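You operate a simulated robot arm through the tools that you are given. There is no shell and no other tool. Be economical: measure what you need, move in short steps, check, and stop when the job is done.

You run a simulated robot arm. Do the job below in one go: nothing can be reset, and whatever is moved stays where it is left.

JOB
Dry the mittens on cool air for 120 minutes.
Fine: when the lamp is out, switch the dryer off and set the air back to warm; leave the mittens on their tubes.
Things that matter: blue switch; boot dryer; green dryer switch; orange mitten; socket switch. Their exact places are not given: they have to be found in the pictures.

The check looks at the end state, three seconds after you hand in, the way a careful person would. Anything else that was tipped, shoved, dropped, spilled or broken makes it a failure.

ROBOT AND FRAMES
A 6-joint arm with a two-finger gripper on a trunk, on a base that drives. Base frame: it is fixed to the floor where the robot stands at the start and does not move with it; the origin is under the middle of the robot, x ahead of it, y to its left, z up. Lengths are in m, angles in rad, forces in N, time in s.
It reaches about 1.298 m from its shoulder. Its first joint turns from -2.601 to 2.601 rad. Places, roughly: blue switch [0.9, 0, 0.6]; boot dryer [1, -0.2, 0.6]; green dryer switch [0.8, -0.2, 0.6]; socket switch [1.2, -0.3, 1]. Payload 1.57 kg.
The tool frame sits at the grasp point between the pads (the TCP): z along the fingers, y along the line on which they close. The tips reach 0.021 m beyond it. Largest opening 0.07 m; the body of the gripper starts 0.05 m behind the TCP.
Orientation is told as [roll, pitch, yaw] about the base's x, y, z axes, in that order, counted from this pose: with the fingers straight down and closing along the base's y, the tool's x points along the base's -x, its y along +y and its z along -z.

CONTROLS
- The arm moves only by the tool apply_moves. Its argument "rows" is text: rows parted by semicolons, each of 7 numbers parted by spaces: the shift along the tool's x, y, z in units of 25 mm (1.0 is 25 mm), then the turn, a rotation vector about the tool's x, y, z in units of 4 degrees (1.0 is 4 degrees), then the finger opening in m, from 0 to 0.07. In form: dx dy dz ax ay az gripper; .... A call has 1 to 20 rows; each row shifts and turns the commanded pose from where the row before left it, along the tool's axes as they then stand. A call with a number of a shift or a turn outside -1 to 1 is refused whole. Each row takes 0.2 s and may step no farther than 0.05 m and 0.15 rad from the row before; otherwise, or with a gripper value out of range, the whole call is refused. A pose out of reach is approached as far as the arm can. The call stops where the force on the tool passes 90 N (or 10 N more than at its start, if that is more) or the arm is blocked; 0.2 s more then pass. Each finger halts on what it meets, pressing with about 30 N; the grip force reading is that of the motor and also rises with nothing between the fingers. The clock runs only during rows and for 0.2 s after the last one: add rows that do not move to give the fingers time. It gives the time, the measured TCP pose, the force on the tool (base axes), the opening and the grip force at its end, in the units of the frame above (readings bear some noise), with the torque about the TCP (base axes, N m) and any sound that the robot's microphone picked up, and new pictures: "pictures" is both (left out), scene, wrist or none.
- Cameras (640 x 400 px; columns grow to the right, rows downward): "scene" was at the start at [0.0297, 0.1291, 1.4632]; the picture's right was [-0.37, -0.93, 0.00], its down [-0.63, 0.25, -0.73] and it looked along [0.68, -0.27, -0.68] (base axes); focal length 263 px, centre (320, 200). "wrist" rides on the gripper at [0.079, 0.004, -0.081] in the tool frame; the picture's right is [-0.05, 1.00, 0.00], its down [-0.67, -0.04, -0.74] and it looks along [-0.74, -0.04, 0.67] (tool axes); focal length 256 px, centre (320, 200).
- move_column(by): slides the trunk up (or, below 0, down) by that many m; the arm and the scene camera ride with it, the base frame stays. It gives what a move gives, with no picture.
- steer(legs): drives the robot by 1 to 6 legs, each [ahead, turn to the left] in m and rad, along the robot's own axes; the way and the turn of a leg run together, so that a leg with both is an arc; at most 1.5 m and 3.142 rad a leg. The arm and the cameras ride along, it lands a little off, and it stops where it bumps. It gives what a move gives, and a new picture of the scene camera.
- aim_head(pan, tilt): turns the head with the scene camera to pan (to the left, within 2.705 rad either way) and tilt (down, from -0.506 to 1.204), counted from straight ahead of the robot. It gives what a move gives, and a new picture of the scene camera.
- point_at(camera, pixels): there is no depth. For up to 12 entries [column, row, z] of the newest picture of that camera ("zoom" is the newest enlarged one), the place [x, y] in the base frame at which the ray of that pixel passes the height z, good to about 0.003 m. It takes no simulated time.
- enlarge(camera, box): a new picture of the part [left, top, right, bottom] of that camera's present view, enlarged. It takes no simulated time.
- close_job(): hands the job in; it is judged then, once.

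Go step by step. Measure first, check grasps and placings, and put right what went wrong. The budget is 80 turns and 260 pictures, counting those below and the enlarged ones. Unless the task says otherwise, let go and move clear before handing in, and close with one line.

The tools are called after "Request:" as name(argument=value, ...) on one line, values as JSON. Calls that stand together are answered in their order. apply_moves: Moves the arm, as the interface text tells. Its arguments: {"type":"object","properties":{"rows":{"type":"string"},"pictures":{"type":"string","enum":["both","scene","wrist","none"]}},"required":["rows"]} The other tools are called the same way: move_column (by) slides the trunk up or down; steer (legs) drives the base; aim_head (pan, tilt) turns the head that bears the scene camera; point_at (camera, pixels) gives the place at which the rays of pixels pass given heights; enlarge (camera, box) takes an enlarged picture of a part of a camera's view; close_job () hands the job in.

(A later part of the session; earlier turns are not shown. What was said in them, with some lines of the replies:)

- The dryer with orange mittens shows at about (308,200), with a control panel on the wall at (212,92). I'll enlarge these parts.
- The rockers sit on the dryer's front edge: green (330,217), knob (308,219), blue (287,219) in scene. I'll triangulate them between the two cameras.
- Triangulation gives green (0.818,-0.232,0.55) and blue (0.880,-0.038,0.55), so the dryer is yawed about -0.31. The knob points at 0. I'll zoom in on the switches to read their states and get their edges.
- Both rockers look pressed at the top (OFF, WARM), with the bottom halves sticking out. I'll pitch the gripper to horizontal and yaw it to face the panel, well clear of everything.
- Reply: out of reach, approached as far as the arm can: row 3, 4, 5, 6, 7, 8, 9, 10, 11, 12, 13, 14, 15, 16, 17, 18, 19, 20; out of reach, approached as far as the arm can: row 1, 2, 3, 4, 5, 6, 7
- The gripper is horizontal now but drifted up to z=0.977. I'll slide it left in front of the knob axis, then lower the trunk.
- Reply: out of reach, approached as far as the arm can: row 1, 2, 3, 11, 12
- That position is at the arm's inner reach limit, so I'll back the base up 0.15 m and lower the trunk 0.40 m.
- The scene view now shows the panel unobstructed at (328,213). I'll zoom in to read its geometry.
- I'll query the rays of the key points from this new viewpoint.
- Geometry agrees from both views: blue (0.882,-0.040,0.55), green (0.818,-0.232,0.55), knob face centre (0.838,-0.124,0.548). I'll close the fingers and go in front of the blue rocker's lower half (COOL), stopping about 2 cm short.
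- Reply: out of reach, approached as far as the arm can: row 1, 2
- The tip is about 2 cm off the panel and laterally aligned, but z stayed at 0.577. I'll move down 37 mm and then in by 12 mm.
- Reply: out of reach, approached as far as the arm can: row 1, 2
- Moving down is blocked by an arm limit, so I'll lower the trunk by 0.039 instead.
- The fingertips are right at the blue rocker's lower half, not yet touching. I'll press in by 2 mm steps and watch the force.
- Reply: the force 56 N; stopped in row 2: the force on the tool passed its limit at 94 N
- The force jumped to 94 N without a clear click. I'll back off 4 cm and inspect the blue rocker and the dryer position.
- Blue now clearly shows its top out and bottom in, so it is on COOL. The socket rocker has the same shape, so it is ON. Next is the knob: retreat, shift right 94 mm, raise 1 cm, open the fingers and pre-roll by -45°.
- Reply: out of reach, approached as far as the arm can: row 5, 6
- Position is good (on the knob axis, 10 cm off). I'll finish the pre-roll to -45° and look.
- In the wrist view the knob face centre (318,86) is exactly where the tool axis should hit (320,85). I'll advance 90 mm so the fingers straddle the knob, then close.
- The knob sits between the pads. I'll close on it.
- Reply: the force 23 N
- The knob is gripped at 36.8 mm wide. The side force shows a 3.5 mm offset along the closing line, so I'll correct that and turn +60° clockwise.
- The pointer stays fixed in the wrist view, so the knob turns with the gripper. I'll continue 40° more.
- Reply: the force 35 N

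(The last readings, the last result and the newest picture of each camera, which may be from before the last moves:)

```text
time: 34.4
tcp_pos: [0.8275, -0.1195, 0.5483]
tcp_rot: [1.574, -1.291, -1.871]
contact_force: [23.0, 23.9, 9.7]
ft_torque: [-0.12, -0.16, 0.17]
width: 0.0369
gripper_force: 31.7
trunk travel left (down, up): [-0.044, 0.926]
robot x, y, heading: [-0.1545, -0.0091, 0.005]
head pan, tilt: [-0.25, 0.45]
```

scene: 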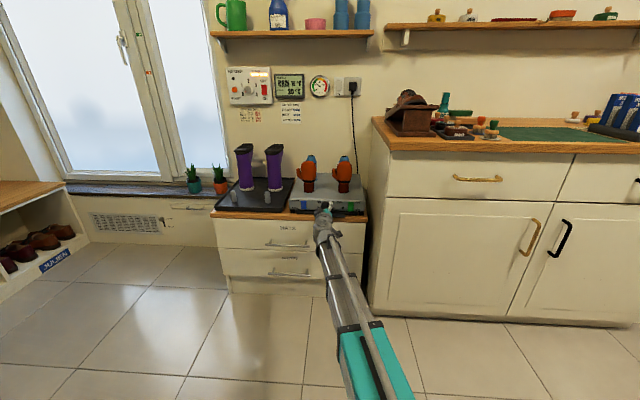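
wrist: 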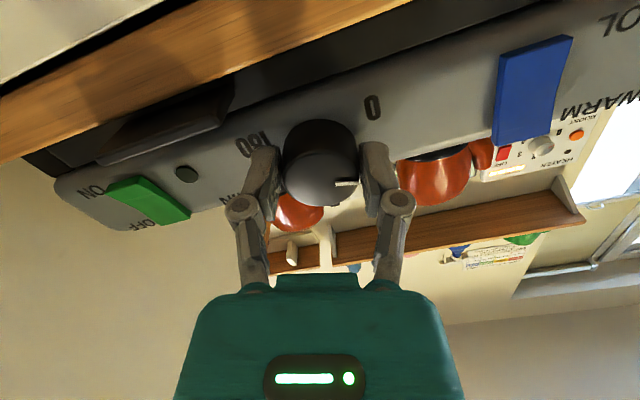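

Turned 60° with no slip. I'll release, rotate back 60°, and check centring before regripping.

Request:
apply_moves(rows="0 0 0 0 0 0 0.052;0 0 0 0 0 0 0.052;0 0 0 0 0 -1 0.052;0 0 0 0 0 -1 0.052;0 0 0 0 0 -1 0.052;0 0 0 0 0 -1 0.052;0 0 0 0 0 -1 0.052;0 0 0 0 0 -1 0.052;0 0 0 0 0 -1 0.052;0 0 0 0 0 -1 0.052;0 0 0 0 0 -1 0.052;0 0 0 0 0 -1 0.052;0 0 0 0 0 -1 0.052;0 0 0 0 0 -1 0.052;0 0 0 0 0 -1 0.052;0 0 0 0 0 -1 0.052;0 0 0 0 0 -1 0.052;0 0 0 0 0 0 0.052", pictures="wrist")

Request:
enlarge(camera="wrist", box=[220, 80, 420, 205])

```text
time: 38.2
tcp_pos: [0.8284, -0.1212, 0.548]
tcp_rot: [-1.571, -0.803, 1.264]
contact_force: [-0.4, -0.2, -0.5]
ft_torque: [-0.03, 0.02, -0.01]
width: 0.0522
gripper_force: 0.0
trunk travel left (down, up): [-0.044, 0.926]
robot x, y, heading: [-0.1533, -0.0107, 0.008]
head pan, tilt: [-0.25, 0.45]
```

wrist: 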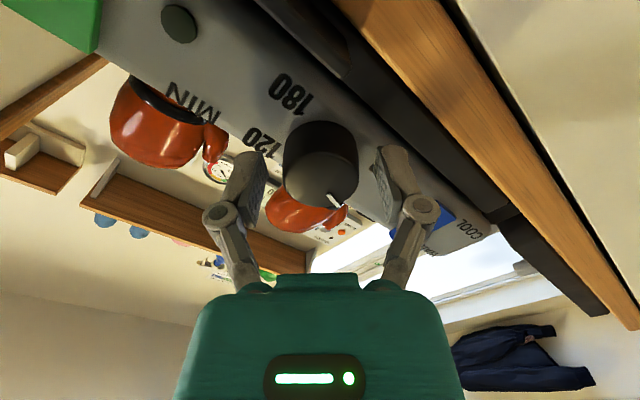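

```text
3.20 times, centred on (320, 142) of wrist
```

zoom: 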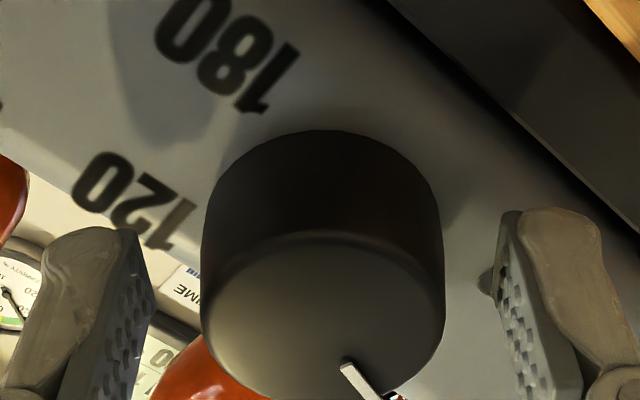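

The knob rotated by ~60° as intended and is centred. Regrip and turn another 60°.

Request:
apply_moves(rows="0 0 0 0 0 0 0.02;0 0 0 0 0 0 0.02;0 0 0 0 0 0 0.02;0 0 0 0 0 1 0.02;0 0 0 0 0 1 0.02;0 0 0 0 0 1 0.02;0 0 0 0 0 1 0.02;0 0 0 0 0 1 0.02;0 0 0 0 0 1 0.02;0 0 0 0 0 1 0.02;0 0 0 0 0 1 0.02;0 0 0 0 0 1 0.02;0 0 0 0 0 1 0.02;0 0 0 0 0 1 0.02;0 0 0 0 0 1 0.02;0 0 0 0 0 1 0.02;0 0 0 0 0 1 0.02;0 0 0 0 0 1 0.02;0 0 0 0 0 0 0.02", pictures="wrist")

Request:
apply_moves(rows="0 0 0 0 0 0 0.052;0 0 0 0 0 0 0.052;0 0 0 0 0 -1 0.052;0 0 0 0 0 -1 0.052;0 0 0 0 0 -1 0.052;0 0 0 0 0 -1 0.052;0 0 0 0 0 -1 0.052;0 0 0 0 0 -1 0.052;0 0 0 0 0 -1 0.052;0 0 0 0 0 -1 0.052;0 0 0 0 0 -1 0.052;0 0 0 0 0 -1 0.052;0 0 0 0 0 -1 0.052;0 0 0 0 0 -1 0.052;0 0 0 0 0 -1 0.052;0 0 0 0 0 -1 0.052;0 0 0 0 0 -1 0.052;0 0 0 0 0 0 0.052", pictures="wrist")

Request:
enlarge(camera="wrist", box=[220, 90, 420, 215])

```text
time: 42.2
tcp_pos: [0.8271, -0.1199, 0.5479]
tcp_rot: [1.569, -1.291, -1.87]
contact_force: [-15.4, 29.3, -13.4]
ft_torque: [-0.07, 0.04, 0.55]
width: 0.0364
gripper_force: 31.4
trunk travel left (down, up): [-0.044, 0.926]
robot x, y, heading: [-0.1533, -0.0087, 0.003]
head pan, tilt: [-0.25, 0.45]
```

wrist: 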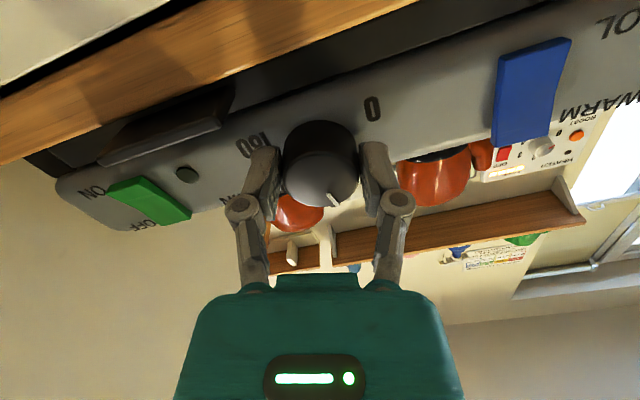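

```text
time: 46.0
tcp_pos: [0.8261, -0.1228, 0.5476]
tcp_rot: [-1.574, -0.801, 1.268]
contact_force: [-0.3, 0.0, 0.2]
ft_torque: [0.01, 0.02, 0.04]
width: 0.0521
gripper_force: 0.1
trunk travel left (down, up): [-0.044, 0.926]
robot x, y, heading: [-0.1532, -0.0098, 0.003]
head pan, tilt: [-0.25, 0.45]
```

wrist: 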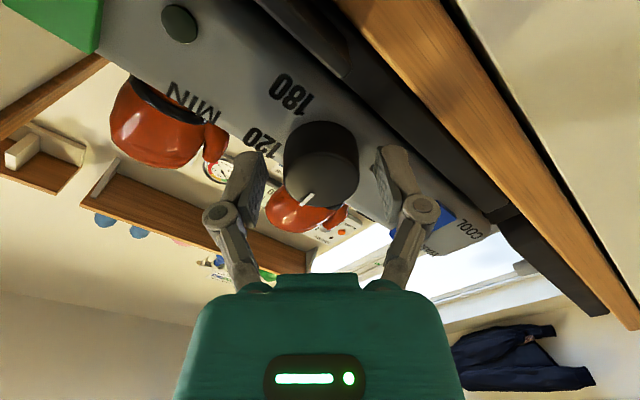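

```text
3.20 times, centred on (320, 152) of wrist
```

zoom: 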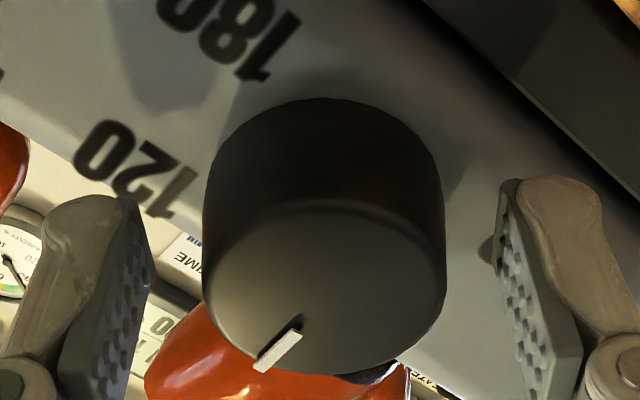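

Two thirds done. One more 60° turn, then release and retract to check the pointer.

Request:
apply_moves(rows="0 0 0 0 0 0 0.02;0 0 0 0 0 0 0.02;0 0 0 0 0 0 0.02;0 0 0 0 0 1 0.02;0 0 0 0 0 1 0.02;0 0 0 0 0 1 0.02;0 0 0 0 0 1 0.02;0 0 0 0 0 1 0.02;0 0 0 0 0 1 0.02;0 0 0 0 0 1 0.02;0 0 0 0 0 1 0.02;0 0 0 0 0 1 0.02;0 0 0 0 0 1 0.02;0 0 0 0 0 1 0.02;0 0 0 0 0 1 0.02;0 0 0 0 0 1 0.02;0 0 0 0 0 1 0.02;0 0 0 0 0 1 0.02;0 0 0 0 0 0 0.02", pictures="none")

Request:
apply_moves(rows="0 0 0 0 0 0 0.052;0 0 0 0 0 0 0.052;0 0 0 0 0 0 0.052;0 0 -1 0 0 0 0.052;0 0 -1 0 0 0 0.052;0 0 -1 0 0 0 0.052;0 0 -1 0 0 0 0.052;0 0 0 0 0 0 0.052", pictures="both")

Request:
enlarge(camera="scene", box=[288, 185, 368, 235])

Request:
enlarge(camera="scene", box=[308, 195, 340, 215])

```text
time: 50.0
tcp_pos: [0.8283, -0.1185, 0.5488]
tcp_rot: [1.568, -1.29, -1.869]
contact_force: [4.7, 28.0, -2.1]
ft_torque: [-0.12, -0.2, 0.05]
width: 0.0367
gripper_force: 31.7
trunk travel left (down, up): [-0.044, 0.926]
robot x, y, heading: [-0.1546, -0.0106, 0.005]
head pan, tilt: [-0.25, 0.45]
```

```text
time: 51.8
tcp_pos: [0.7311, -0.091, 0.5489]
tcp_rot: [1.574, -1.29, -1.88]
contact_force: [-0.5, -0.1, -1.2]
ft_torque: [0.0, -0.02, 0.04]
width: 0.0521
gripper_force: 0.0
trunk travel left (down, up): [-0.044, 0.926]
robot x, y, heading: [-0.1521, -0.0102, 0.003]
head pan, tilt: [-0.25, 0.45]
```

scene: 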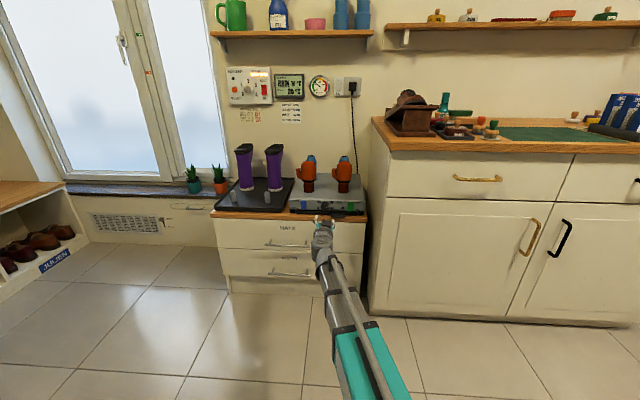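
wrist: 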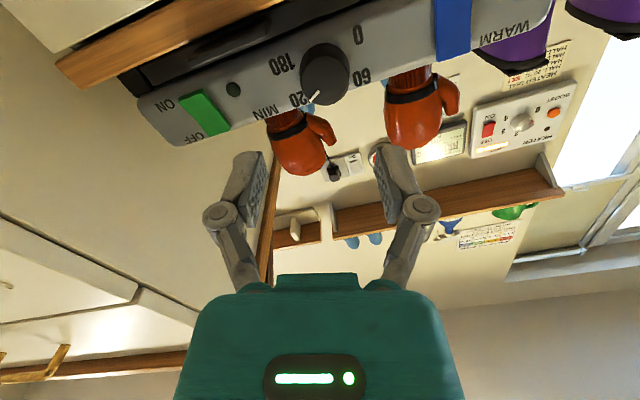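

```text
8.00 times, centred on (328, 210) of scene
```

zoom: 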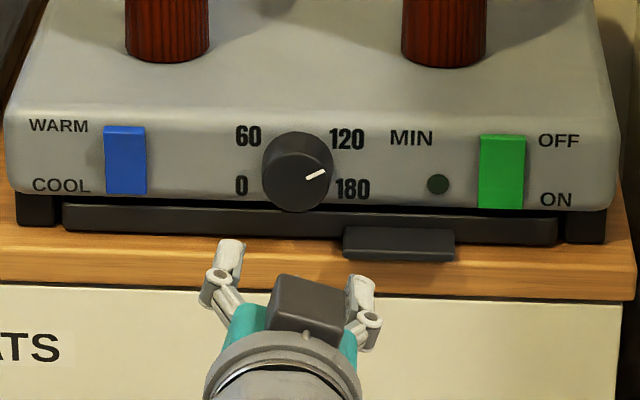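

```text
16.00 times, centred on (324, 205) of scene
```

zoom: 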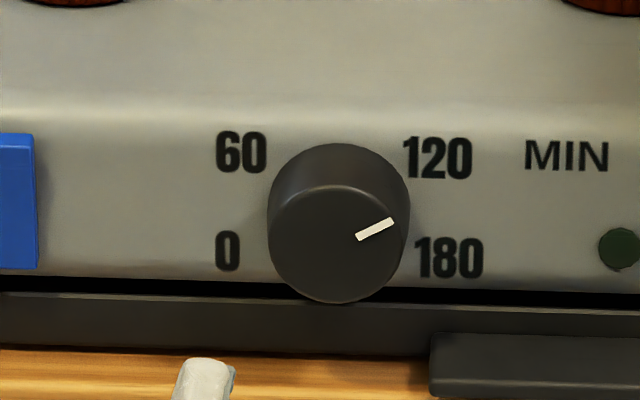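

The pointer now sits ~27° above horizontal; 120 should be at 45° (opposite the 0 start direction). So I overshot by about 16° and will regrip and turn back 4 rows counter-clockwise.

Request:
apply_moves(rows="0 0 1 0 0 0 0.052;0 0 1 0 0 0 0.052;0 0 1 0 0 0 0.052;0 0 1 0 0 0 0.052;0 0 0 0 0 0 0.052;0 0 0 0 0 0 0.02;0 0 0 0 0 0 0.02;0 0 0 0 0 0 0.02", pictures="wrist")

Request:
apply_moves(rows="0 0 0 0 0 -1 0.02;0 0 0 0 0 -1 0.02;0 0 0 0 0 -1 0.02;0 0 0 0 0 -1 0.02;0 0 0 0 0 0 0.02", pictures="wrist")

Request:
apply_moves(rows="0 0 0 0 0 0 0.052;0 0 0 0 0 0 0.052;0 0 0 0 0 0 0.052;0 0 -1 0 0 0 0.052;0 0 -1 0 0 0 0.052;0 0 -1 0 0 0 0.052;0 0 -1 0 0 0 0.052;0 0 0 0 0 0 0.052", pictures="scene")

Request:
enlarge(camera="scene", box=[308, 195, 340, 215])

```text
time: 53.6
tcp_pos: [0.8279, -0.1193, 0.548]
tcp_rot: [1.575, -1.29, -1.875]
contact_force: [-0.8, 13.5, 3.6]
ft_torque: [0.02, 0.17, 0.46]
width: 0.0371
gripper_force: 31.4
trunk travel left (down, up): [-0.044, 0.926]
robot x, y, heading: [-0.1541, -0.007, 0.002]
head pan, tilt: [-0.25, 0.45]
```

wrist: 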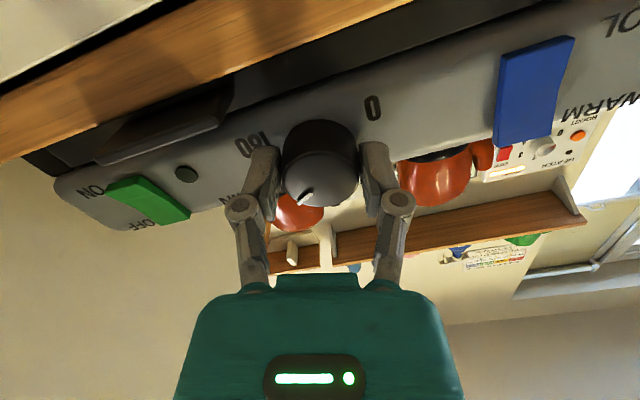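

```text
time: 54.8
tcp_pos: [0.8281, -0.12, 0.5489]
tcp_rot: [-2.351, -1.568, 2.049]
contact_force: [16.6, 18.2, 7.4]
ft_torque: [-0.09, -0.15, 0.25]
width: 0.0366
gripper_force: 32.1
trunk travel left (down, up): [-0.044, 0.926]
robot x, y, heading: [-0.1515, -0.0111, 0.001]
head pan, tilt: [-0.25, 0.45]
```

wrist: 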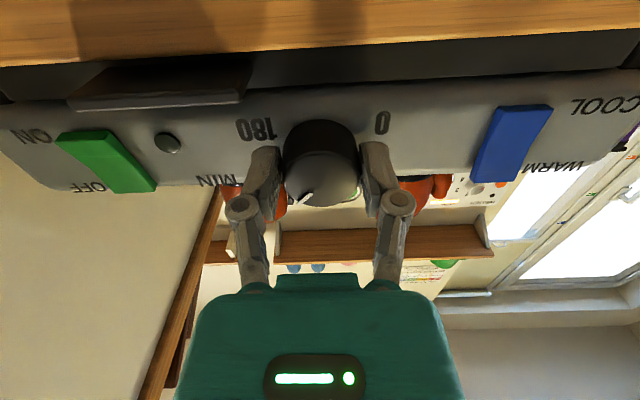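

```text
time: 56.6
tcp_pos: [0.7309, -0.0917, 0.5485]
tcp_rot: [2.361, -1.568, -2.665]
contact_force: [-0.1, 0.2, -0.2]
ft_torque: [0.0, 0.0, 0.01]
width: 0.0522
gripper_force: 0.1
trunk travel left (down, up): [-0.044, 0.926]
robot x, y, heading: [-0.1555, -0.0093, 0.003]
head pan, tilt: [-0.25, 0.45]
```

scene: 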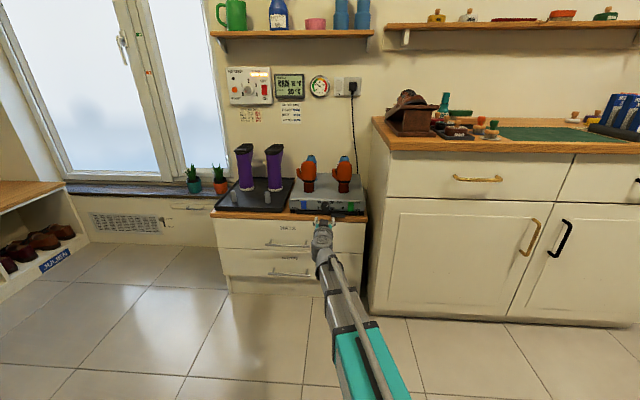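

```text
16.00 times, centred on (324, 205) of scene
```

zoom: 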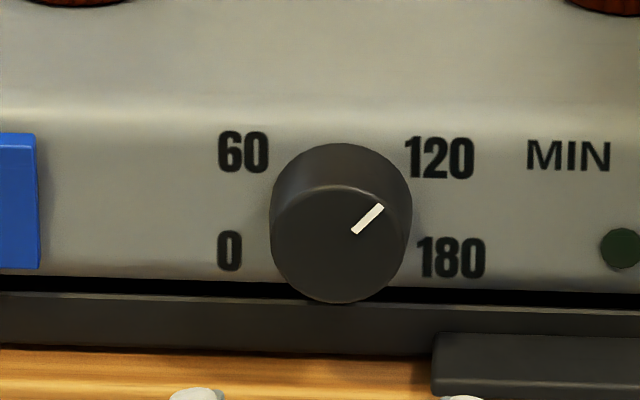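

The pointer now aims at 45°, at 120. Next is the green switch: lower 1 cm, close the fingers, shift right 107 mm, and approach its lower half.

Request:
move_column(by=-0.01)

Request:
apply_moves(rows="0 -1 0 0 0 0 0;0 -1 0 0 0 0 0;0 -1 0 0 0 0 0;0 -1 0 0 0 0 0;0 -0.3 0 0 0 0 0;0 0 1 0 0 0 0;0 0 1 0 0 0 0;0 0 1 0 0 0 0;0 0 0.5 0 0 0 0;0 0 0 0 0 0 0", pictures="wrist")

Request:
enlarge(camera="wrist", box=[220, 60, 420, 185])

```text
time: 57.2
tcp_pos: [0.7313, -0.0928, 0.5395]
tcp_rot: [2.37, -1.568, -2.677]
contact_force: [0.2, -0.2, 0.2]
ft_torque: [0.0, 0.0, -0.03]
width: 0.0523
gripper_force: 0.0
trunk travel left (down, up): [-0.034, 0.936]
robot x, y, heading: [-0.1545, -0.0092, 0.003]
head pan, tilt: [-0.25, 0.45]
```

```text
time: 59.4
tcp_pos: [0.7824, -0.2214, 0.5389]
tcp_rot: [0.766, -1.57, -1.072]
contact_force: [-0.4, -0.7, -0.3]
ft_torque: [0.02, -0.02, -0.01]
width: 0.0001
gripper_force: 28.6
trunk travel left (down, up): [-0.034, 0.936]
robot x, y, heading: [-0.1539, -0.011, 0.005]
head pan, tilt: [-0.25, 0.45]
```

wrist: 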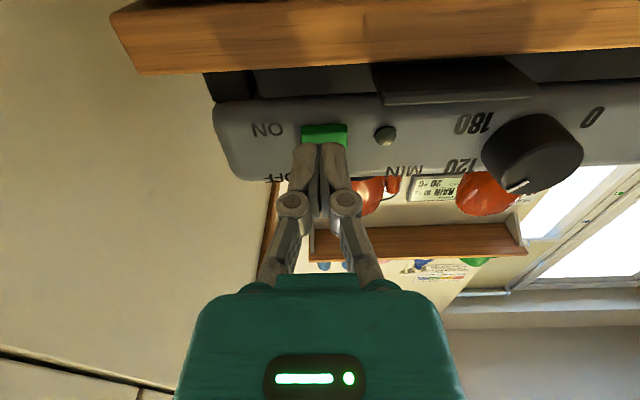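

```text
3.20 times, centred on (320, 122) of wrist
```

zoom: 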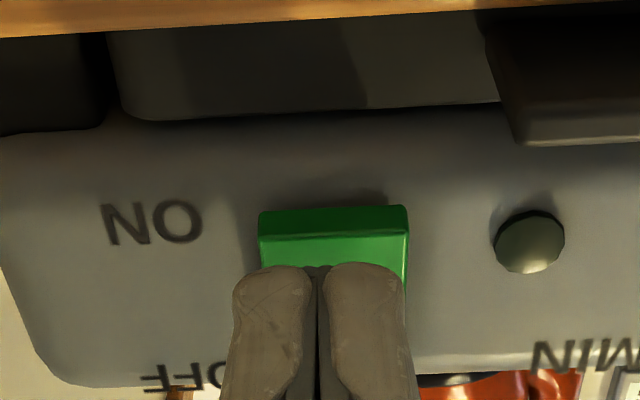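

Aligned with green's lower half, tip ~8 mm off. I'll advance gently with small steps.

Request:
apply_moves(rows="0 0 0.16 0 0 0 0;0 0 0.08 0 0 0 0;0 0 0.04 0 0 0 0;0 0 0 0 0 0 0", pictures="none")

Request:
apply_moves(rows="0 0 0.04 0 0 0 0;0 0 0 0 0 0 0", pictures="none")

Request:
apply_moves(rows="0 0 0.04 0 0 0 0;0 0 0 0 0 0 0", pictures="wrist")

Request:
enlarge(camera="wrist", box=[220, 60, 420, 185])

```text
time: 60.4
tcp_pos: [0.7892, -0.2235, 0.5388]
tcp_rot: [2.033, -1.57, -2.338]
contact_force: [0.0, -0.1, -0.8]
ft_torque: [0.01, 0.02, -0.01]
width: 0.0
gripper_force: 28.8
trunk travel left (down, up): [-0.034, 0.936]
robot x, y, heading: [-0.1544, -0.0102, 0.004]
head pan, tilt: [-0.25, 0.45]
```

```text
time: 61.0
tcp_pos: [0.79, -0.2231, 0.5381]
tcp_rot: [1.601, -1.57, -1.904]
contact_force: [-0.3, -0.5, 0.4]
ft_torque: [-0.02, 0.02, 0.01]
width: 0.0
gripper_force: 28.5
trunk travel left (down, up): [-0.034, 0.936]
robot x, y, heading: [-0.1607, -0.0088, 0.0]
head pan, tilt: [-0.25, 0.45]
```

```text
time: 61.6
tcp_pos: [0.7922, -0.2245, 0.5385]
tcp_rot: [1.964, -1.57, -2.27]
contact_force: [-0.5, -0.6, 0.0]
ft_torque: [-0.02, 0.01, -0.03]
width: 0.0
gripper_force: 28.8
trunk travel left (down, up): [-0.034, 0.936]
robot x, y, heading: [-0.1512, -0.0151, 0.005]
head pan, tilt: [-0.25, 0.45]
```

wrist: 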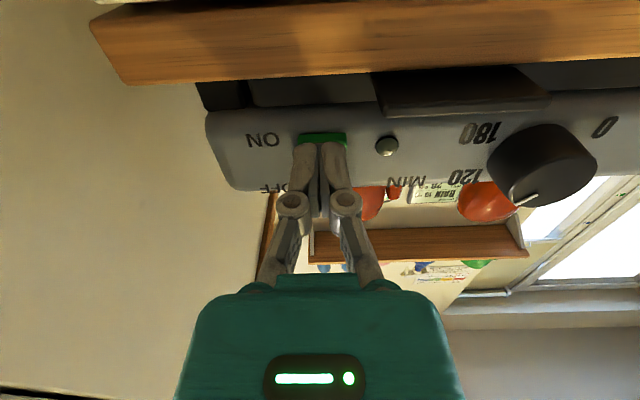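

```text
3.20 times, centred on (320, 122) of wrist
```

zoom: 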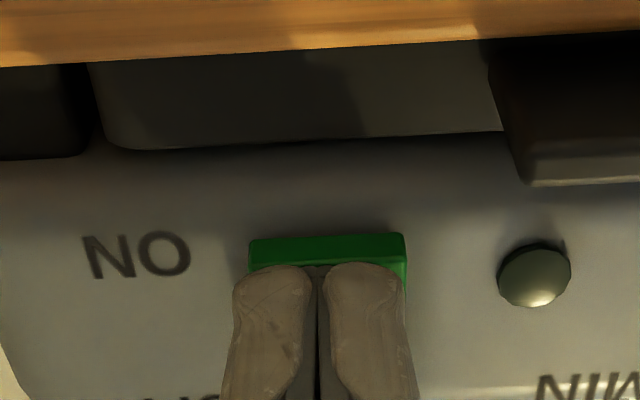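

No contact yet. I'll continue in 1 mm steps until the force rises.

Request:
apply_moves(rows="0 0 0.05 0 0 0 0;0 0 0 0 0 0 0", pictures="none")

Request:
apply_moves(rows="0 0 0.05 0 0 0 0;0 0 0 0 0 0 0", pictures="none")

Request:
apply_moves(rows="0 0 0.05 0 0 0 0;0 0 0 0 0 0 0", pictures="wrist")

Request:
enlarge(camera="wrist", box=[220, 60, 420, 185])

```text
time: 62.2
tcp_pos: [0.7921, -0.2235, 0.5393]
tcp_rot: [1.746, -1.568, -2.053]
contact_force: [-0.6, 0.4, -0.3]
ft_torque: [0.04, -0.01, -0.02]
width: 0.0
gripper_force: 28.4
trunk travel left (down, up): [-0.034, 0.936]
robot x, y, heading: [-0.1526, -0.0087, 0.001]
head pan, tilt: [-0.25, 0.45]
```

```text
time: 62.8
tcp_pos: [0.7939, -0.2249, 0.5373]
tcp_rot: [1.802, -1.568, -2.105]
contact_force: [-9.8, 3.8, -3.5]
ft_torque: [0.02, 0.01, -0.01]
width: 0.006
gripper_force: 28.6
trunk travel left (down, up): [-0.034, 0.936]
robot x, y, heading: [-0.1548, -0.01, 0.005]
head pan, tilt: [-0.25, 0.45]
```

```text
time: 63.4
tcp_pos: [0.7931, -0.2235, 0.5381]
tcp_rot: [2.091, -1.569, -2.395]
contact_force: [-35.1, 10.1, -14.7]
ft_torque: [0.03, -0.01, -0.08]
width: 0.0058
gripper_force: 28.2
trunk travel left (down, up): [-0.034, 0.936]
robot x, y, heading: [-0.156, -0.0074, 0.006]
head pan, tilt: [-0.25, 0.45]
```

wrist: 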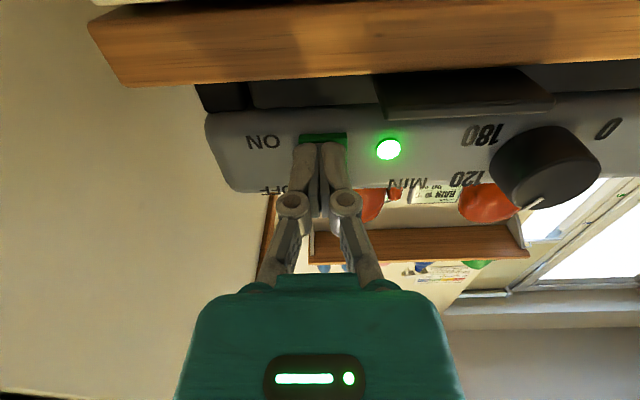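

```text
3.20 times, centred on (320, 122) of wrist
```

zoom: 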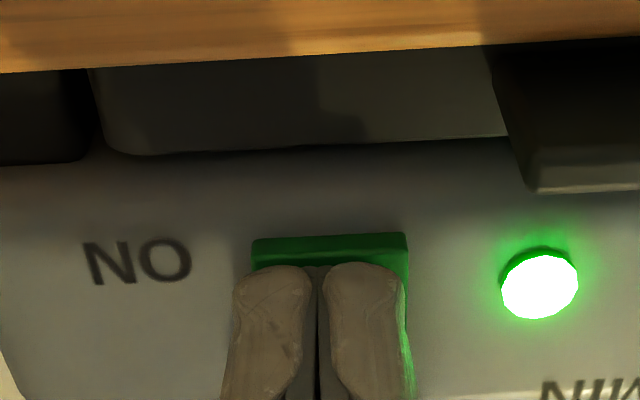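

The lamp is lit, so the dryer is running. I'll back off 3 cm, raise 2.3 cm to be ready for the OFF half, and watch the lamp and dial.

Request:
apply_moves(rows="0 0 -0.6 0 0 0 0;0 0 -0.6 0 0 0 0;0 0 0 0 0 0 0", pictures="none")

Request:
move_column(by=0.023)

Request:
apply_moves(rows="0 0 0 0 0 0 0;0 0 0 0 0 0 0;0 0 0 0 0 0 0")

Request:
enlarge(camera="scene", box=[288, 185, 368, 235])

```text
time: 64.2
tcp_pos: [0.7671, -0.2164, 0.5399]
tcp_rot: [2.525, -1.569, -2.832]
contact_force: [0.3, 0.6, 0.4]
ft_torque: [-0.02, 0.01, -0.02]
width: 0.0
gripper_force: 28.6
trunk travel left (down, up): [-0.034, 0.936]
robot x, y, heading: [-0.1553, -0.0082, 0.001]
head pan, tilt: [-0.25, 0.45]
```

```text
time: 64.9
tcp_pos: [0.766, -0.2177, 0.5625]
tcp_rot: [2.474, -1.569, -2.779]
contact_force: [1.1, 0.8, 0.3]
ft_torque: [0.01, -0.04, 0.01]
width: 0.0
gripper_force: 28.4
trunk travel left (down, up): [-0.057, 0.913]
robot x, y, heading: [-0.1578, -0.0107, 0.0]
head pan, tilt: [-0.25, 0.45]
```

```text
time: 65.7
tcp_pos: [0.7668, -0.2161, 0.5614]
tcp_rot: [2.468, -1.571, -2.775]
contact_force: [-0.4, 0.4, 0.4]
ft_torque: [0.0, 0.02, 0.0]
width: 0.0
gripper_force: 28.6
trunk travel left (down, up): [-0.057, 0.913]
robot x, y, heading: [-0.1564, -0.0094, 0.006]
head pan, tilt: [-0.25, 0.45]
```

scene: 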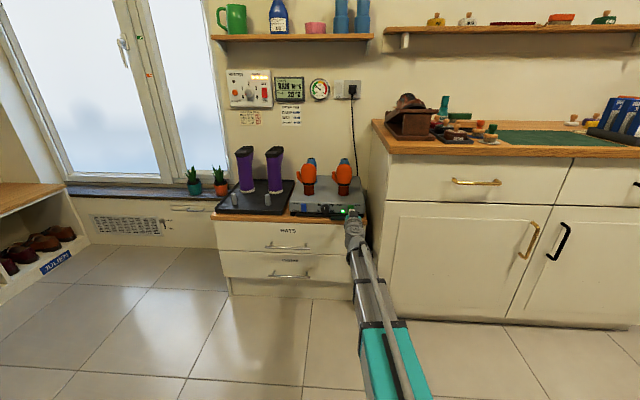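
wrist: 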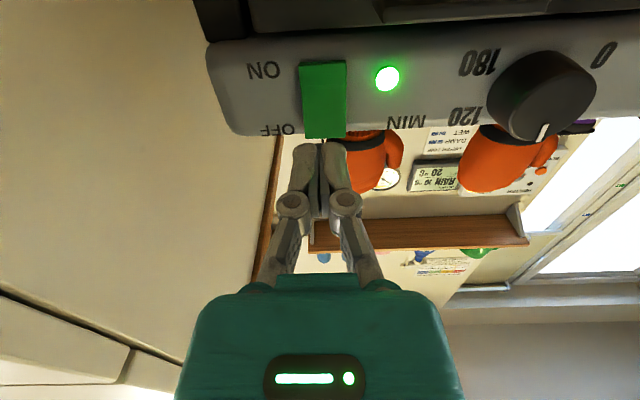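

```text
8.00 times, centred on (328, 210) of scene
```

zoom: 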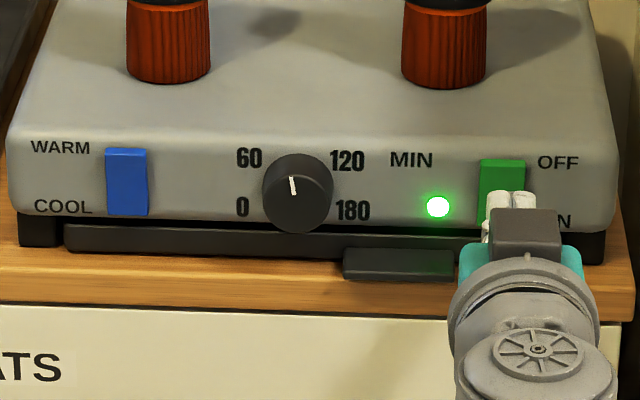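

The dial is counting down (already past vertical). I'll wait until the lamp goes out.

Request:
apply_moves(rows="0 0 0 0 0 0 0;0 0 0 0 0 0 0;0 0 0 0 0 0 0;0 0 0 0 0 0 0;0 0 0 0 0 0 0;0 0 0 0 0 0 0;0 0 0 0 0 0 0;0 0 0 0 0 0 0;0 0 0 0 0 0 0;0 0 0 0 0 0 0;0 0 0 0 0 0 0;0 0 0 0 0 0 0;0 0 0 0 0 0 0;0 0 0 0 0 0 0;0 0 0 0 0 0 0;0 0 0 0 0 0 0;0 0 0 0 0 0 0;0 0 0 0 0 0 0;0 0 0 0 0 0 0;0 0 0 0 0 0 0", pictures="none")

Request:
apply_moves(rows="0 0 0 0 0 0 0;0 0 0 0 0 0 0;0 0 0 0 0 0 0;0 0 0 0 0 0 0;0 0 0 0 0 0 0;0 0 0 0 0 0 0;0 0 0 0 0 0 0;0 0 0 0 0 0 0;0 0 0 0 0 0 0;0 0 0 0 0 0 0", pictures="wrist")

Request:
enlarge(camera="scene", box=[288, 185, 368, 235])

```text
time: 69.9
tcp_pos: [0.7663, -0.2169, 0.5622]
tcp_rot: [2.454, -1.567, -2.76]
contact_force: [-0.5, 0.0, 0.3]
ft_torque: [0.0, -0.01, 0.01]
width: 0.0
gripper_force: 28.8
trunk travel left (down, up): [-0.057, 0.913]
robot x, y, heading: [-0.1553, -0.009, -0.001]
head pan, tilt: [-0.25, 0.45]
```

```text
time: 72.1
tcp_pos: [0.7664, -0.2157, 0.5609]
tcp_rot: [2.461, -1.568, -2.767]
contact_force: [0.4, -0.4, 0.9]
ft_torque: [0.01, 0.02, 0.0]
width: 0.0
gripper_force: 28.7
trunk travel left (down, up): [-0.057, 0.913]
robot x, y, heading: [-0.1551, -0.0084, 0.006]
head pan, tilt: [-0.25, 0.45]
```

wrist: 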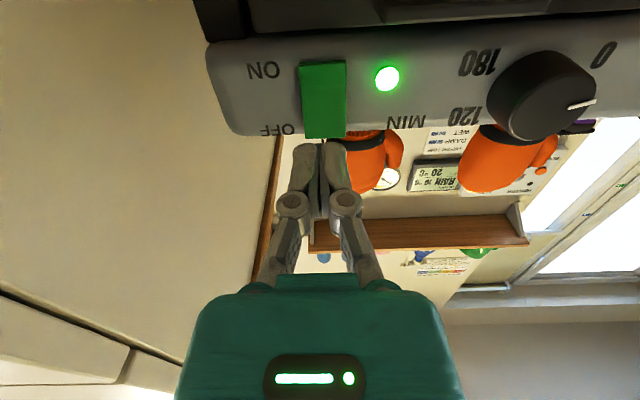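

```text
8.00 times, centred on (328, 210) of scene
```

zoom: 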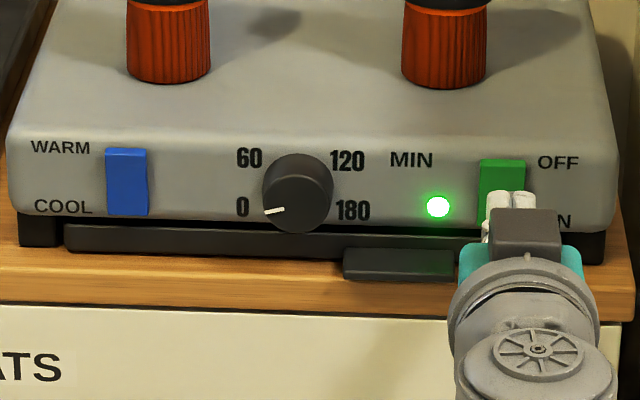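

The pointer is near 0 and the lamp is still lit. I'll wait 3 s more.

Request:
apply_moves(rows="0 0 0 0 0 0 0;0 0 0 0 0 0 0;0 0 0 0 0 0 0;0 0 0 0 0 0 0;0 0 0 0 0 0 0;0 0 0 0 0 0 0;0 0 0 0 0 0 0;0 0 0 0 0 0 0;0 0 0 0 0 0 0;0 0 0 0 0 0 0;0 0 0 0 0 0 0;0 0 0 0 0 0 0;0 0 0 0 0 0 0;0 0 0 0 0 0 0;0 0 0 0 0 0 0", pictures="wrist")

Request:
enlarge(camera="scene", box=[288, 185, 368, 235])

```text
time: 75.3
tcp_pos: [0.7663, -0.2175, 0.5615]
tcp_rot: [2.456, -1.569, -2.759]
contact_force: [-0.5, -0.1, -0.2]
ft_torque: [0.0, 0.0, 0.03]
width: 0.0
gripper_force: 28.8
trunk travel left (down, up): [-0.057, 0.913]
robot x, y, heading: [-0.1545, -0.0128, 0.0]
head pan, tilt: [-0.25, 0.45]
```

wrist: 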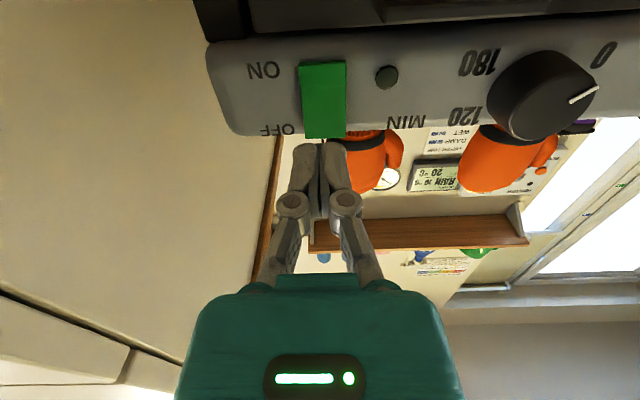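

```text
8.00 times, centred on (328, 210) of scene
```

zoom: 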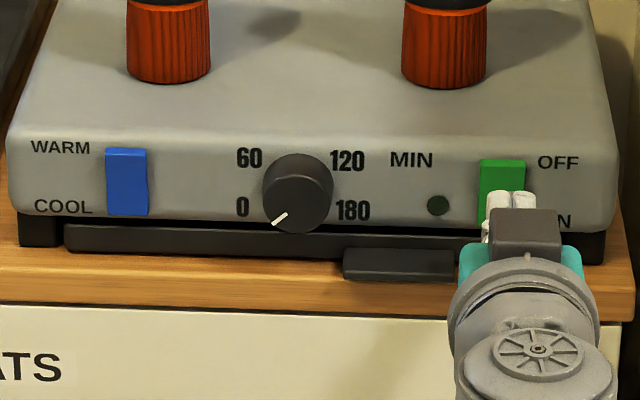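

The lamp is out and the dial is at 0. I'll press green's top half to OFF, first approaching 22 mm.

Request:
apply_moves(rows="0 0 0.5 0 0 0 0;0 0 0.3 0 0 0 0;0 0 0.1 0 0 0 0;0 0 0 0 0 0 0", pictures="wrist")

Request:
apply_moves(rows="0 0 0.05 0 0 0 0;0 0 0 0 0 0 0", pictures="none")

Request:
apply_moves(rows="0 0 0.05 0 0 0 0;0 0 0 0 0 0 0", pictures="none")

Request:
apply_moves(rows="0 0 0.05 0 0 0 0;0 0 0 0 0 0 0", pictures="wrist")

```text
time: 76.3
tcp_pos: [0.7874, -0.2238, 0.5612]
tcp_rot: [2.491, -1.568, -2.795]
contact_force: [-0.5, -0.5, 0.0]
ft_torque: [-0.04, -0.01, 0.01]
width: 0.0003
gripper_force: 28.0
trunk travel left (down, up): [-0.057, 0.913]
robot x, y, heading: [-0.1567, -0.0124, 0.007]
head pan, tilt: [-0.25, 0.45]
```

wrist: 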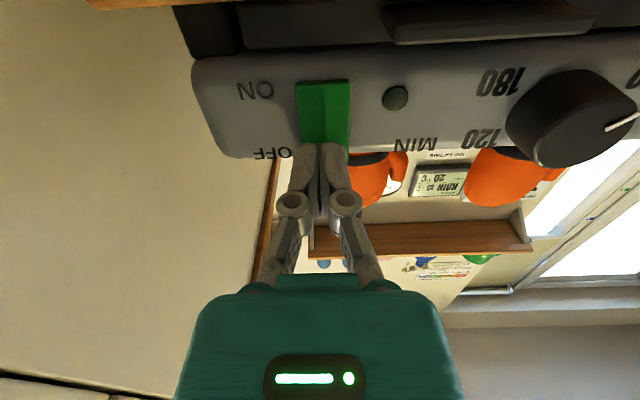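

```text
time: 76.9
tcp_pos: [0.7897, -0.2239, 0.5612]
tcp_rot: [2.596, -1.57, -2.902]
contact_force: [0.2, -0.6, 0.2]
ft_torque: [0.03, 0.03, 0.01]
width: 0.0
gripper_force: 29.3
trunk travel left (down, up): [-0.057, 0.913]
robot x, y, heading: [-0.1549, -0.0102, 0.007]
head pan, tilt: [-0.25, 0.45]
```

```text
time: 77.5
tcp_pos: [0.789, -0.2241, 0.5615]
tcp_rot: [2.557, -1.568, -2.864]
contact_force: [-0.1, 0.9, 0.4]
ft_torque: [-0.02, 0.0, -0.02]
width: 0.0003
gripper_force: 29.1
trunk travel left (down, up): [-0.057, 0.913]
robot x, y, heading: [-0.1578, -0.0096, 0.003]
head pan, tilt: [-0.25, 0.45]
```

```text
time: 78.1
tcp_pos: [0.791, -0.2243, 0.5626]
tcp_rot: [2.638, -1.57, -2.944]
contact_force: [-0.7, 1.0, 0.6]
ft_torque: [0.0, -0.05, 0.0]
width: 0.0
gripper_force: 28.7
trunk travel left (down, up): [-0.057, 0.913]
robot x, y, heading: [-0.1556, -0.009, -0.0]
head pan, tilt: [-0.25, 0.45]
```

wrist: 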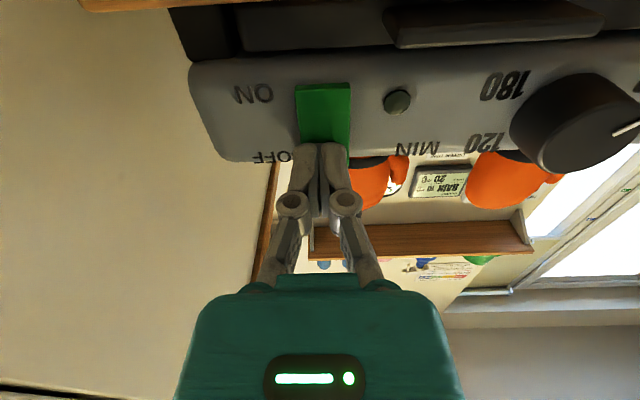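

No contact yet; I'll keep going in 1 mm steps.

Request:
apply_moves(rows="0 0 0.05 0 0 0 0;0 0 0 0 0 0 0", pictures="none")

Request:
apply_moves(rows="0 0 0.05 0 0 0 0;0 0 0 0 0 0 0", pictures="none")

Request:
apply_moves(rows="0 0 0.05 0 0 0 0;0 0 0 0 0 0 0", pictures="wrist")

Request:
enlarge(camera="wrist", box=[240, 60, 440, 185])

```text
time: 78.7
tcp_pos: [0.7922, -0.2254, 0.5626]
tcp_rot: [2.532, -1.571, -2.834]
contact_force: [-0.4, 0.5, -0.4]
ft_torque: [-0.01, 0.05, 0.01]
width: 0.0
gripper_force: 28.6
trunk travel left (down, up): [-0.057, 0.913]
robot x, y, heading: [-0.1578, -0.0108, 0.005]
head pan, tilt: [-0.25, 0.45]
```

```text
time: 79.3
tcp_pos: [0.7942, -0.2253, 0.5609]
tcp_rot: [2.425, -1.57, -2.731]
contact_force: [-5.0, 2.1, -1.1]
ft_torque: [0.03, 0.07, -0.03]
width: 0.0
gripper_force: 28.2
trunk travel left (down, up): [-0.057, 0.913]
robot x, y, heading: [-0.1543, -0.0135, 0.008]
head pan, tilt: [-0.25, 0.45]
```

```text
time: 79.9
tcp_pos: [0.793, -0.2259, 0.5617]
tcp_rot: [2.378, -1.57, -2.68]
contact_force: [-27.2, 10.1, -8.7]
ft_torque: [0.13, 0.36, 0.01]
width: 0.006
gripper_force: 28.6
trunk travel left (down, up): [-0.057, 0.913]
robot x, y, heading: [-0.1553, -0.008, 0.006]
head pan, tilt: [-0.25, 0.45]
```

wrist: 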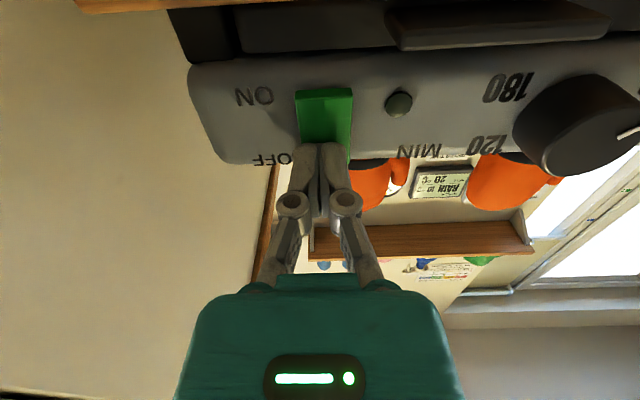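

```text
3.20 times, centred on (340, 122) of wrist
```

zoom: 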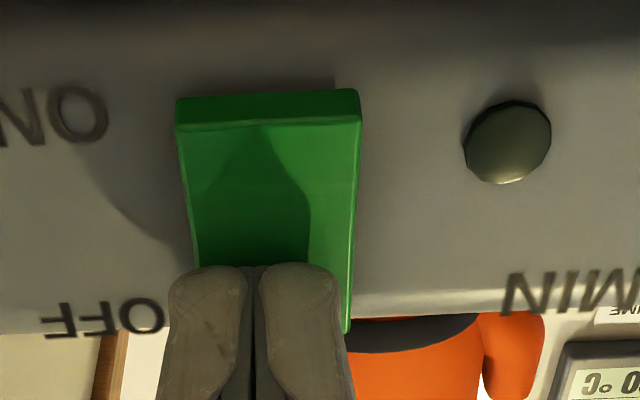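

Green flipped to OFF (bottom out). I'll retract 6 cm, shift left 204 mm to the blue rocker, and check alignment with its top half.

Request:
apply_moves(rows="0 0 -1 0 0 0 0;0 0 -1 0 0 0 0;0 0 -0.4 0 0 0 0;0 1 0 0 0 0 0;0 1 0 0 0 0 0;0 1 0 0 0 0 0;0 1 0 0 0 0 0;0 1 0 0 0 0 0;0 1 0 0 0 0 0;0 1 0 0 0 0 0;0 1 0 0 0 0 0;0 0.15 0 0 0 0 0;0 0 1 0 0 0 0;0 0 0.9 0 0 0 0;0 0 0 0 0 0 0", pictures="wrist")

Request:
enlarge(camera="scene", box=[288, 185, 368, 235])

```text
time: 83.1
tcp_pos: [0.8426, -0.0271, 0.5601]
tcp_rot: [1.668, -1.57, -1.974]
contact_force: [-0.5, -1.1, 0.6]
ft_torque: [0.0, 0.01, 0.01]
width: 0.0
gripper_force: 28.7
trunk travel left (down, up): [-0.057, 0.913]
robot x, y, heading: [-0.1569, -0.0082, 0.002]
head pan, tilt: [-0.25, 0.45]
```

wrist: 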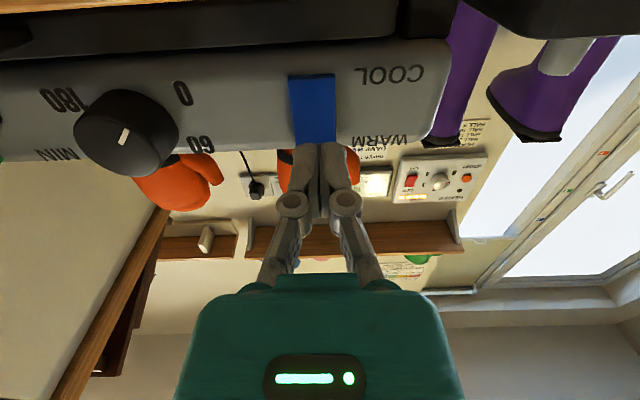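

```text
8.00 times, centred on (328, 210) of scene
```

zoom: 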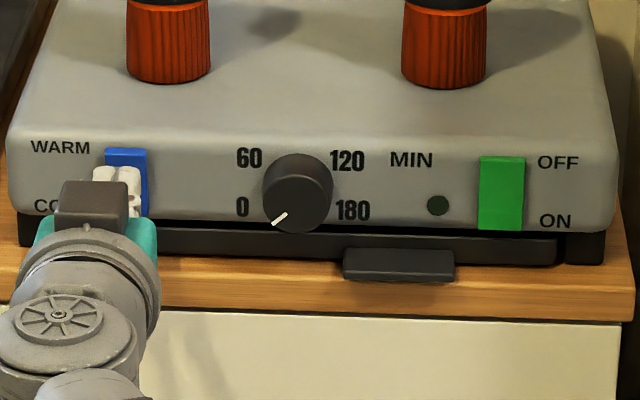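

Aligned (rocker at column ~313, so I'll nudge 2 mm to the right). Then press the top half in gently.

Request:
apply_moves(rows="0 -0.08 0.2 0 0 0 0;0 0 0.16 0 0 0 0;0 0 0 0 0 0 0", pictures="none")

Request:
apply_moves(rows="0 0 0.05 0 0 0 0;0 0 0 0 0 0 0", pictures="none")

Request:
apply_moves(rows="0 0 0.05 0 0 0 0;0 0 0 0 0 0 0", pictures="none")

Request:
apply_moves(rows="0 0 0.05 0 0 0 0;0 0 0 0 0 0 0", pictures="wrist")

```text
time: 83.9
tcp_pos: [0.8514, -0.0316, 0.5612]
tcp_rot: [2.532, -1.57, -2.836]
contact_force: [0.4, 0.1, -1.0]
ft_torque: [0.01, 0.0, -0.04]
width: 0.0
gripper_force: 28.3
trunk travel left (down, up): [-0.057, 0.913]
robot x, y, heading: [-0.1563, -0.0091, 0.003]
head pan, tilt: [-0.25, 0.45]
```

```text
time: 84.5
tcp_pos: [0.8517, -0.0318, 0.563]
tcp_rot: [2.603, -1.568, -2.907]
contact_force: [-0.5, 0.1, 0.7]
ft_torque: [-0.02, 0.01, -0.05]
width: 0.0
gripper_force: 29.2
trunk travel left (down, up): [-0.057, 0.913]
robot x, y, heading: [-0.1524, -0.0139, 0.006]
head pan, tilt: [-0.25, 0.45]
```

```text
time: 85.1
tcp_pos: [0.8539, -0.0315, 0.5625]
tcp_rot: [2.616, -1.569, -2.921]
contact_force: [-1.2, -1.6, 0.8]
ft_torque: [0.03, 0.0, 0.0]
width: 0.0
gripper_force: 28.7
trunk travel left (down, up): [-0.057, 0.913]
robot x, y, heading: [-0.1568, -0.0105, 0.001]
head pan, tilt: [-0.25, 0.45]
```

```text
time: 85.7
tcp_pos: [0.8542, -0.0311, 0.5626]
tcp_rot: [2.66, -1.567, -2.964]
contact_force: [-2.4, 0.6, 1.5]
ft_torque: [0.01, -0.01, 0.01]
width: 0.0
gripper_force: 28.3
trunk travel left (down, up): [-0.057, 0.913]
robot x, y, heading: [-0.1557, -0.0123, 0.005]
head pan, tilt: [-0.25, 0.45]
```

wrist: 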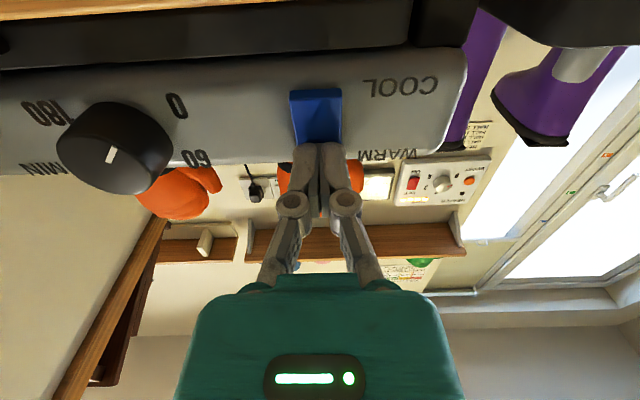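

Force is just starting to build. Two more small steps, then retract and check.

Request:
apply_moves(rows="0 0 0.05 0 0 0 0;0 0 0 0 0 0 0", pictures="none")

Request:
apply_moves(rows="0 0 0.05 0 0 0 0;0 0 0 0 0 0 0", pictures="wrist")

Request:
enlarge(camera="wrist", box=[220, 60, 420, 185])

```text
time: 86.3
tcp_pos: [0.8542, -0.0312, 0.5621]
tcp_rot: [2.661, -1.569, -2.965]
contact_force: [-16.0, 7.4, -4.5]
ft_torque: [0.08, 0.18, 0.03]
width: 0.0059
gripper_force: 28.8
trunk travel left (down, up): [-0.057, 0.913]
robot x, y, heading: [-0.1502, -0.0117, 0.002]
head pan, tilt: [-0.25, 0.45]
```

```text
time: 86.9
tcp_pos: [0.8552, -0.0331, 0.5615]
tcp_rot: [2.65, -1.568, -2.955]
contact_force: [-41.5, 14.7, -13.3]
ft_torque: [0.17, 0.57, -0.03]
width: 0.0061
gripper_force: 28.8
trunk travel left (down, up): [-0.057, 0.913]
robot x, y, heading: [-0.1554, -0.0111, 0.004]
head pan, tilt: [-0.25, 0.45]
```

wrist: 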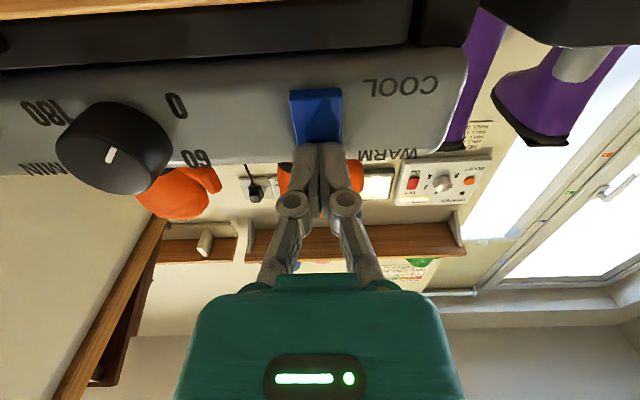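

```text
3.20 times, centred on (320, 122) of wrist
```

zoom: 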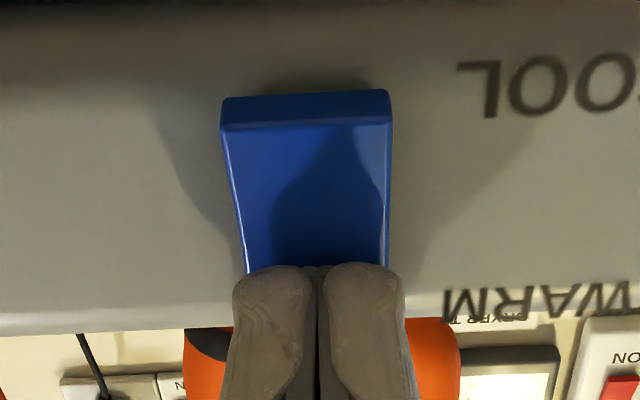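

Blue flipped to WARM (bottom out). I'll retract well clear and check everything.

Request:
apply_moves(rows="0 0 -1 0 0 0 0;0 0 -1 0 0 0 0;0 0 -1 0 0 0 0;0 0 -1 0 0 0 0;0 0 -1 0 0 0 0;0 0 -1 0 0 0 0;0 0 0 0 0 0 0", pictures="none")

Request:
steer(legs=[[-0.15, 0]])

Request:
enlarge(camera="scene", box=[280, 140, 380, 235])

Request:
enlarge(camera="scene", box=[285, 185, 349, 225])

```text
time: 88.5
tcp_pos: [0.7136, 0.0123, 0.5619]
tcp_rot: [2.683, -1.571, -2.991]
contact_force: [0.1, 0.2, -0.6]
ft_torque: [-0.01, 0.0, -0.02]
width: 0.0001
gripper_force: 28.9
trunk travel left (down, up): [-0.057, 0.913]
robot x, y, heading: [-0.1589, -0.0093, 0.002]
head pan, tilt: [-0.25, 0.45]
```

```text
time: 90.0
tcp_pos: [0.5626, 0.0134, 0.5625]
tcp_rot: [2.683, -1.569, -2.985]
contact_force: [0.1, 0.9, 0.2]
ft_torque: [0.01, 0.0, -0.03]
width: 0.0
gripper_force: 28.7
trunk travel left (down, up): [-0.057, 0.913]
robot x, y, heading: [-0.308, -0.0116, 0.008]
head pan, tilt: [-0.25, 0.45]
```

scene: 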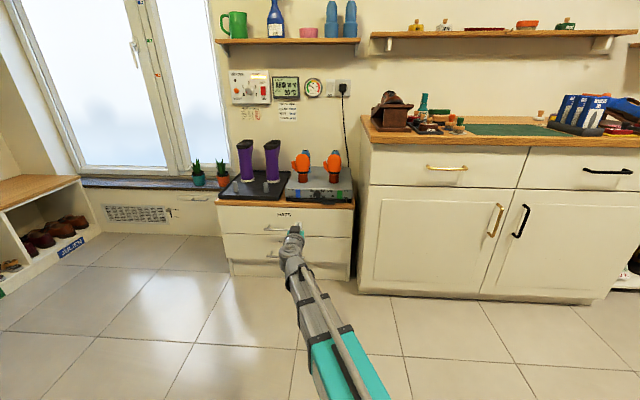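

```text
4.21 times, centred on (330, 188) of scene
```

zoom: 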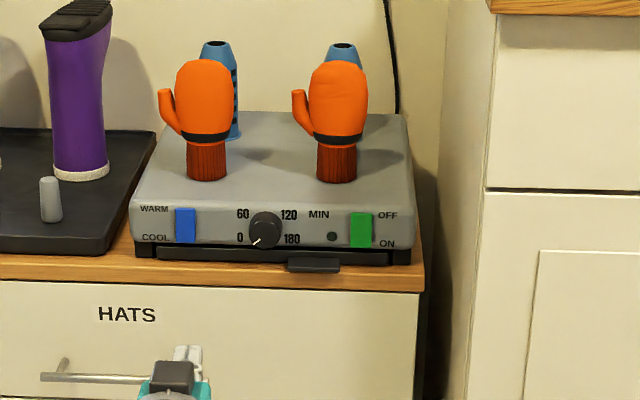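

```text
10.00 times, centred on (317, 205) of scene
```

zoom: 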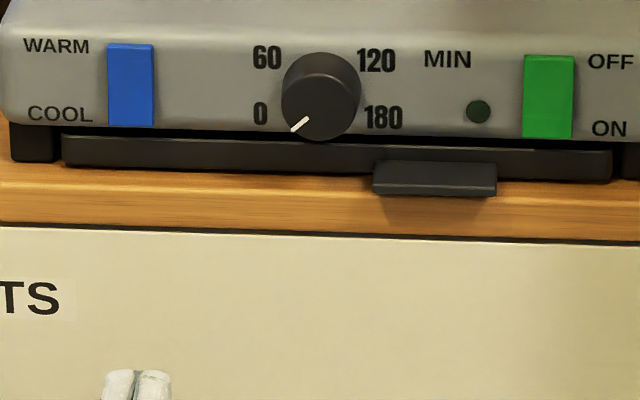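

The switches read OFF and WARM, the dial is at 0, the lamp is out, and the mittens are on their tubes and brighter than before. The arm is clear, so I'm handing in.

Request:
close_job()

```text
The job is handed in.
```

The mittens ran on cool air with the dial at about 120 minutes (set by eye) until the lamp went out. The dryer is now off, the air is back on warm, and the mittens are still on their tubes.
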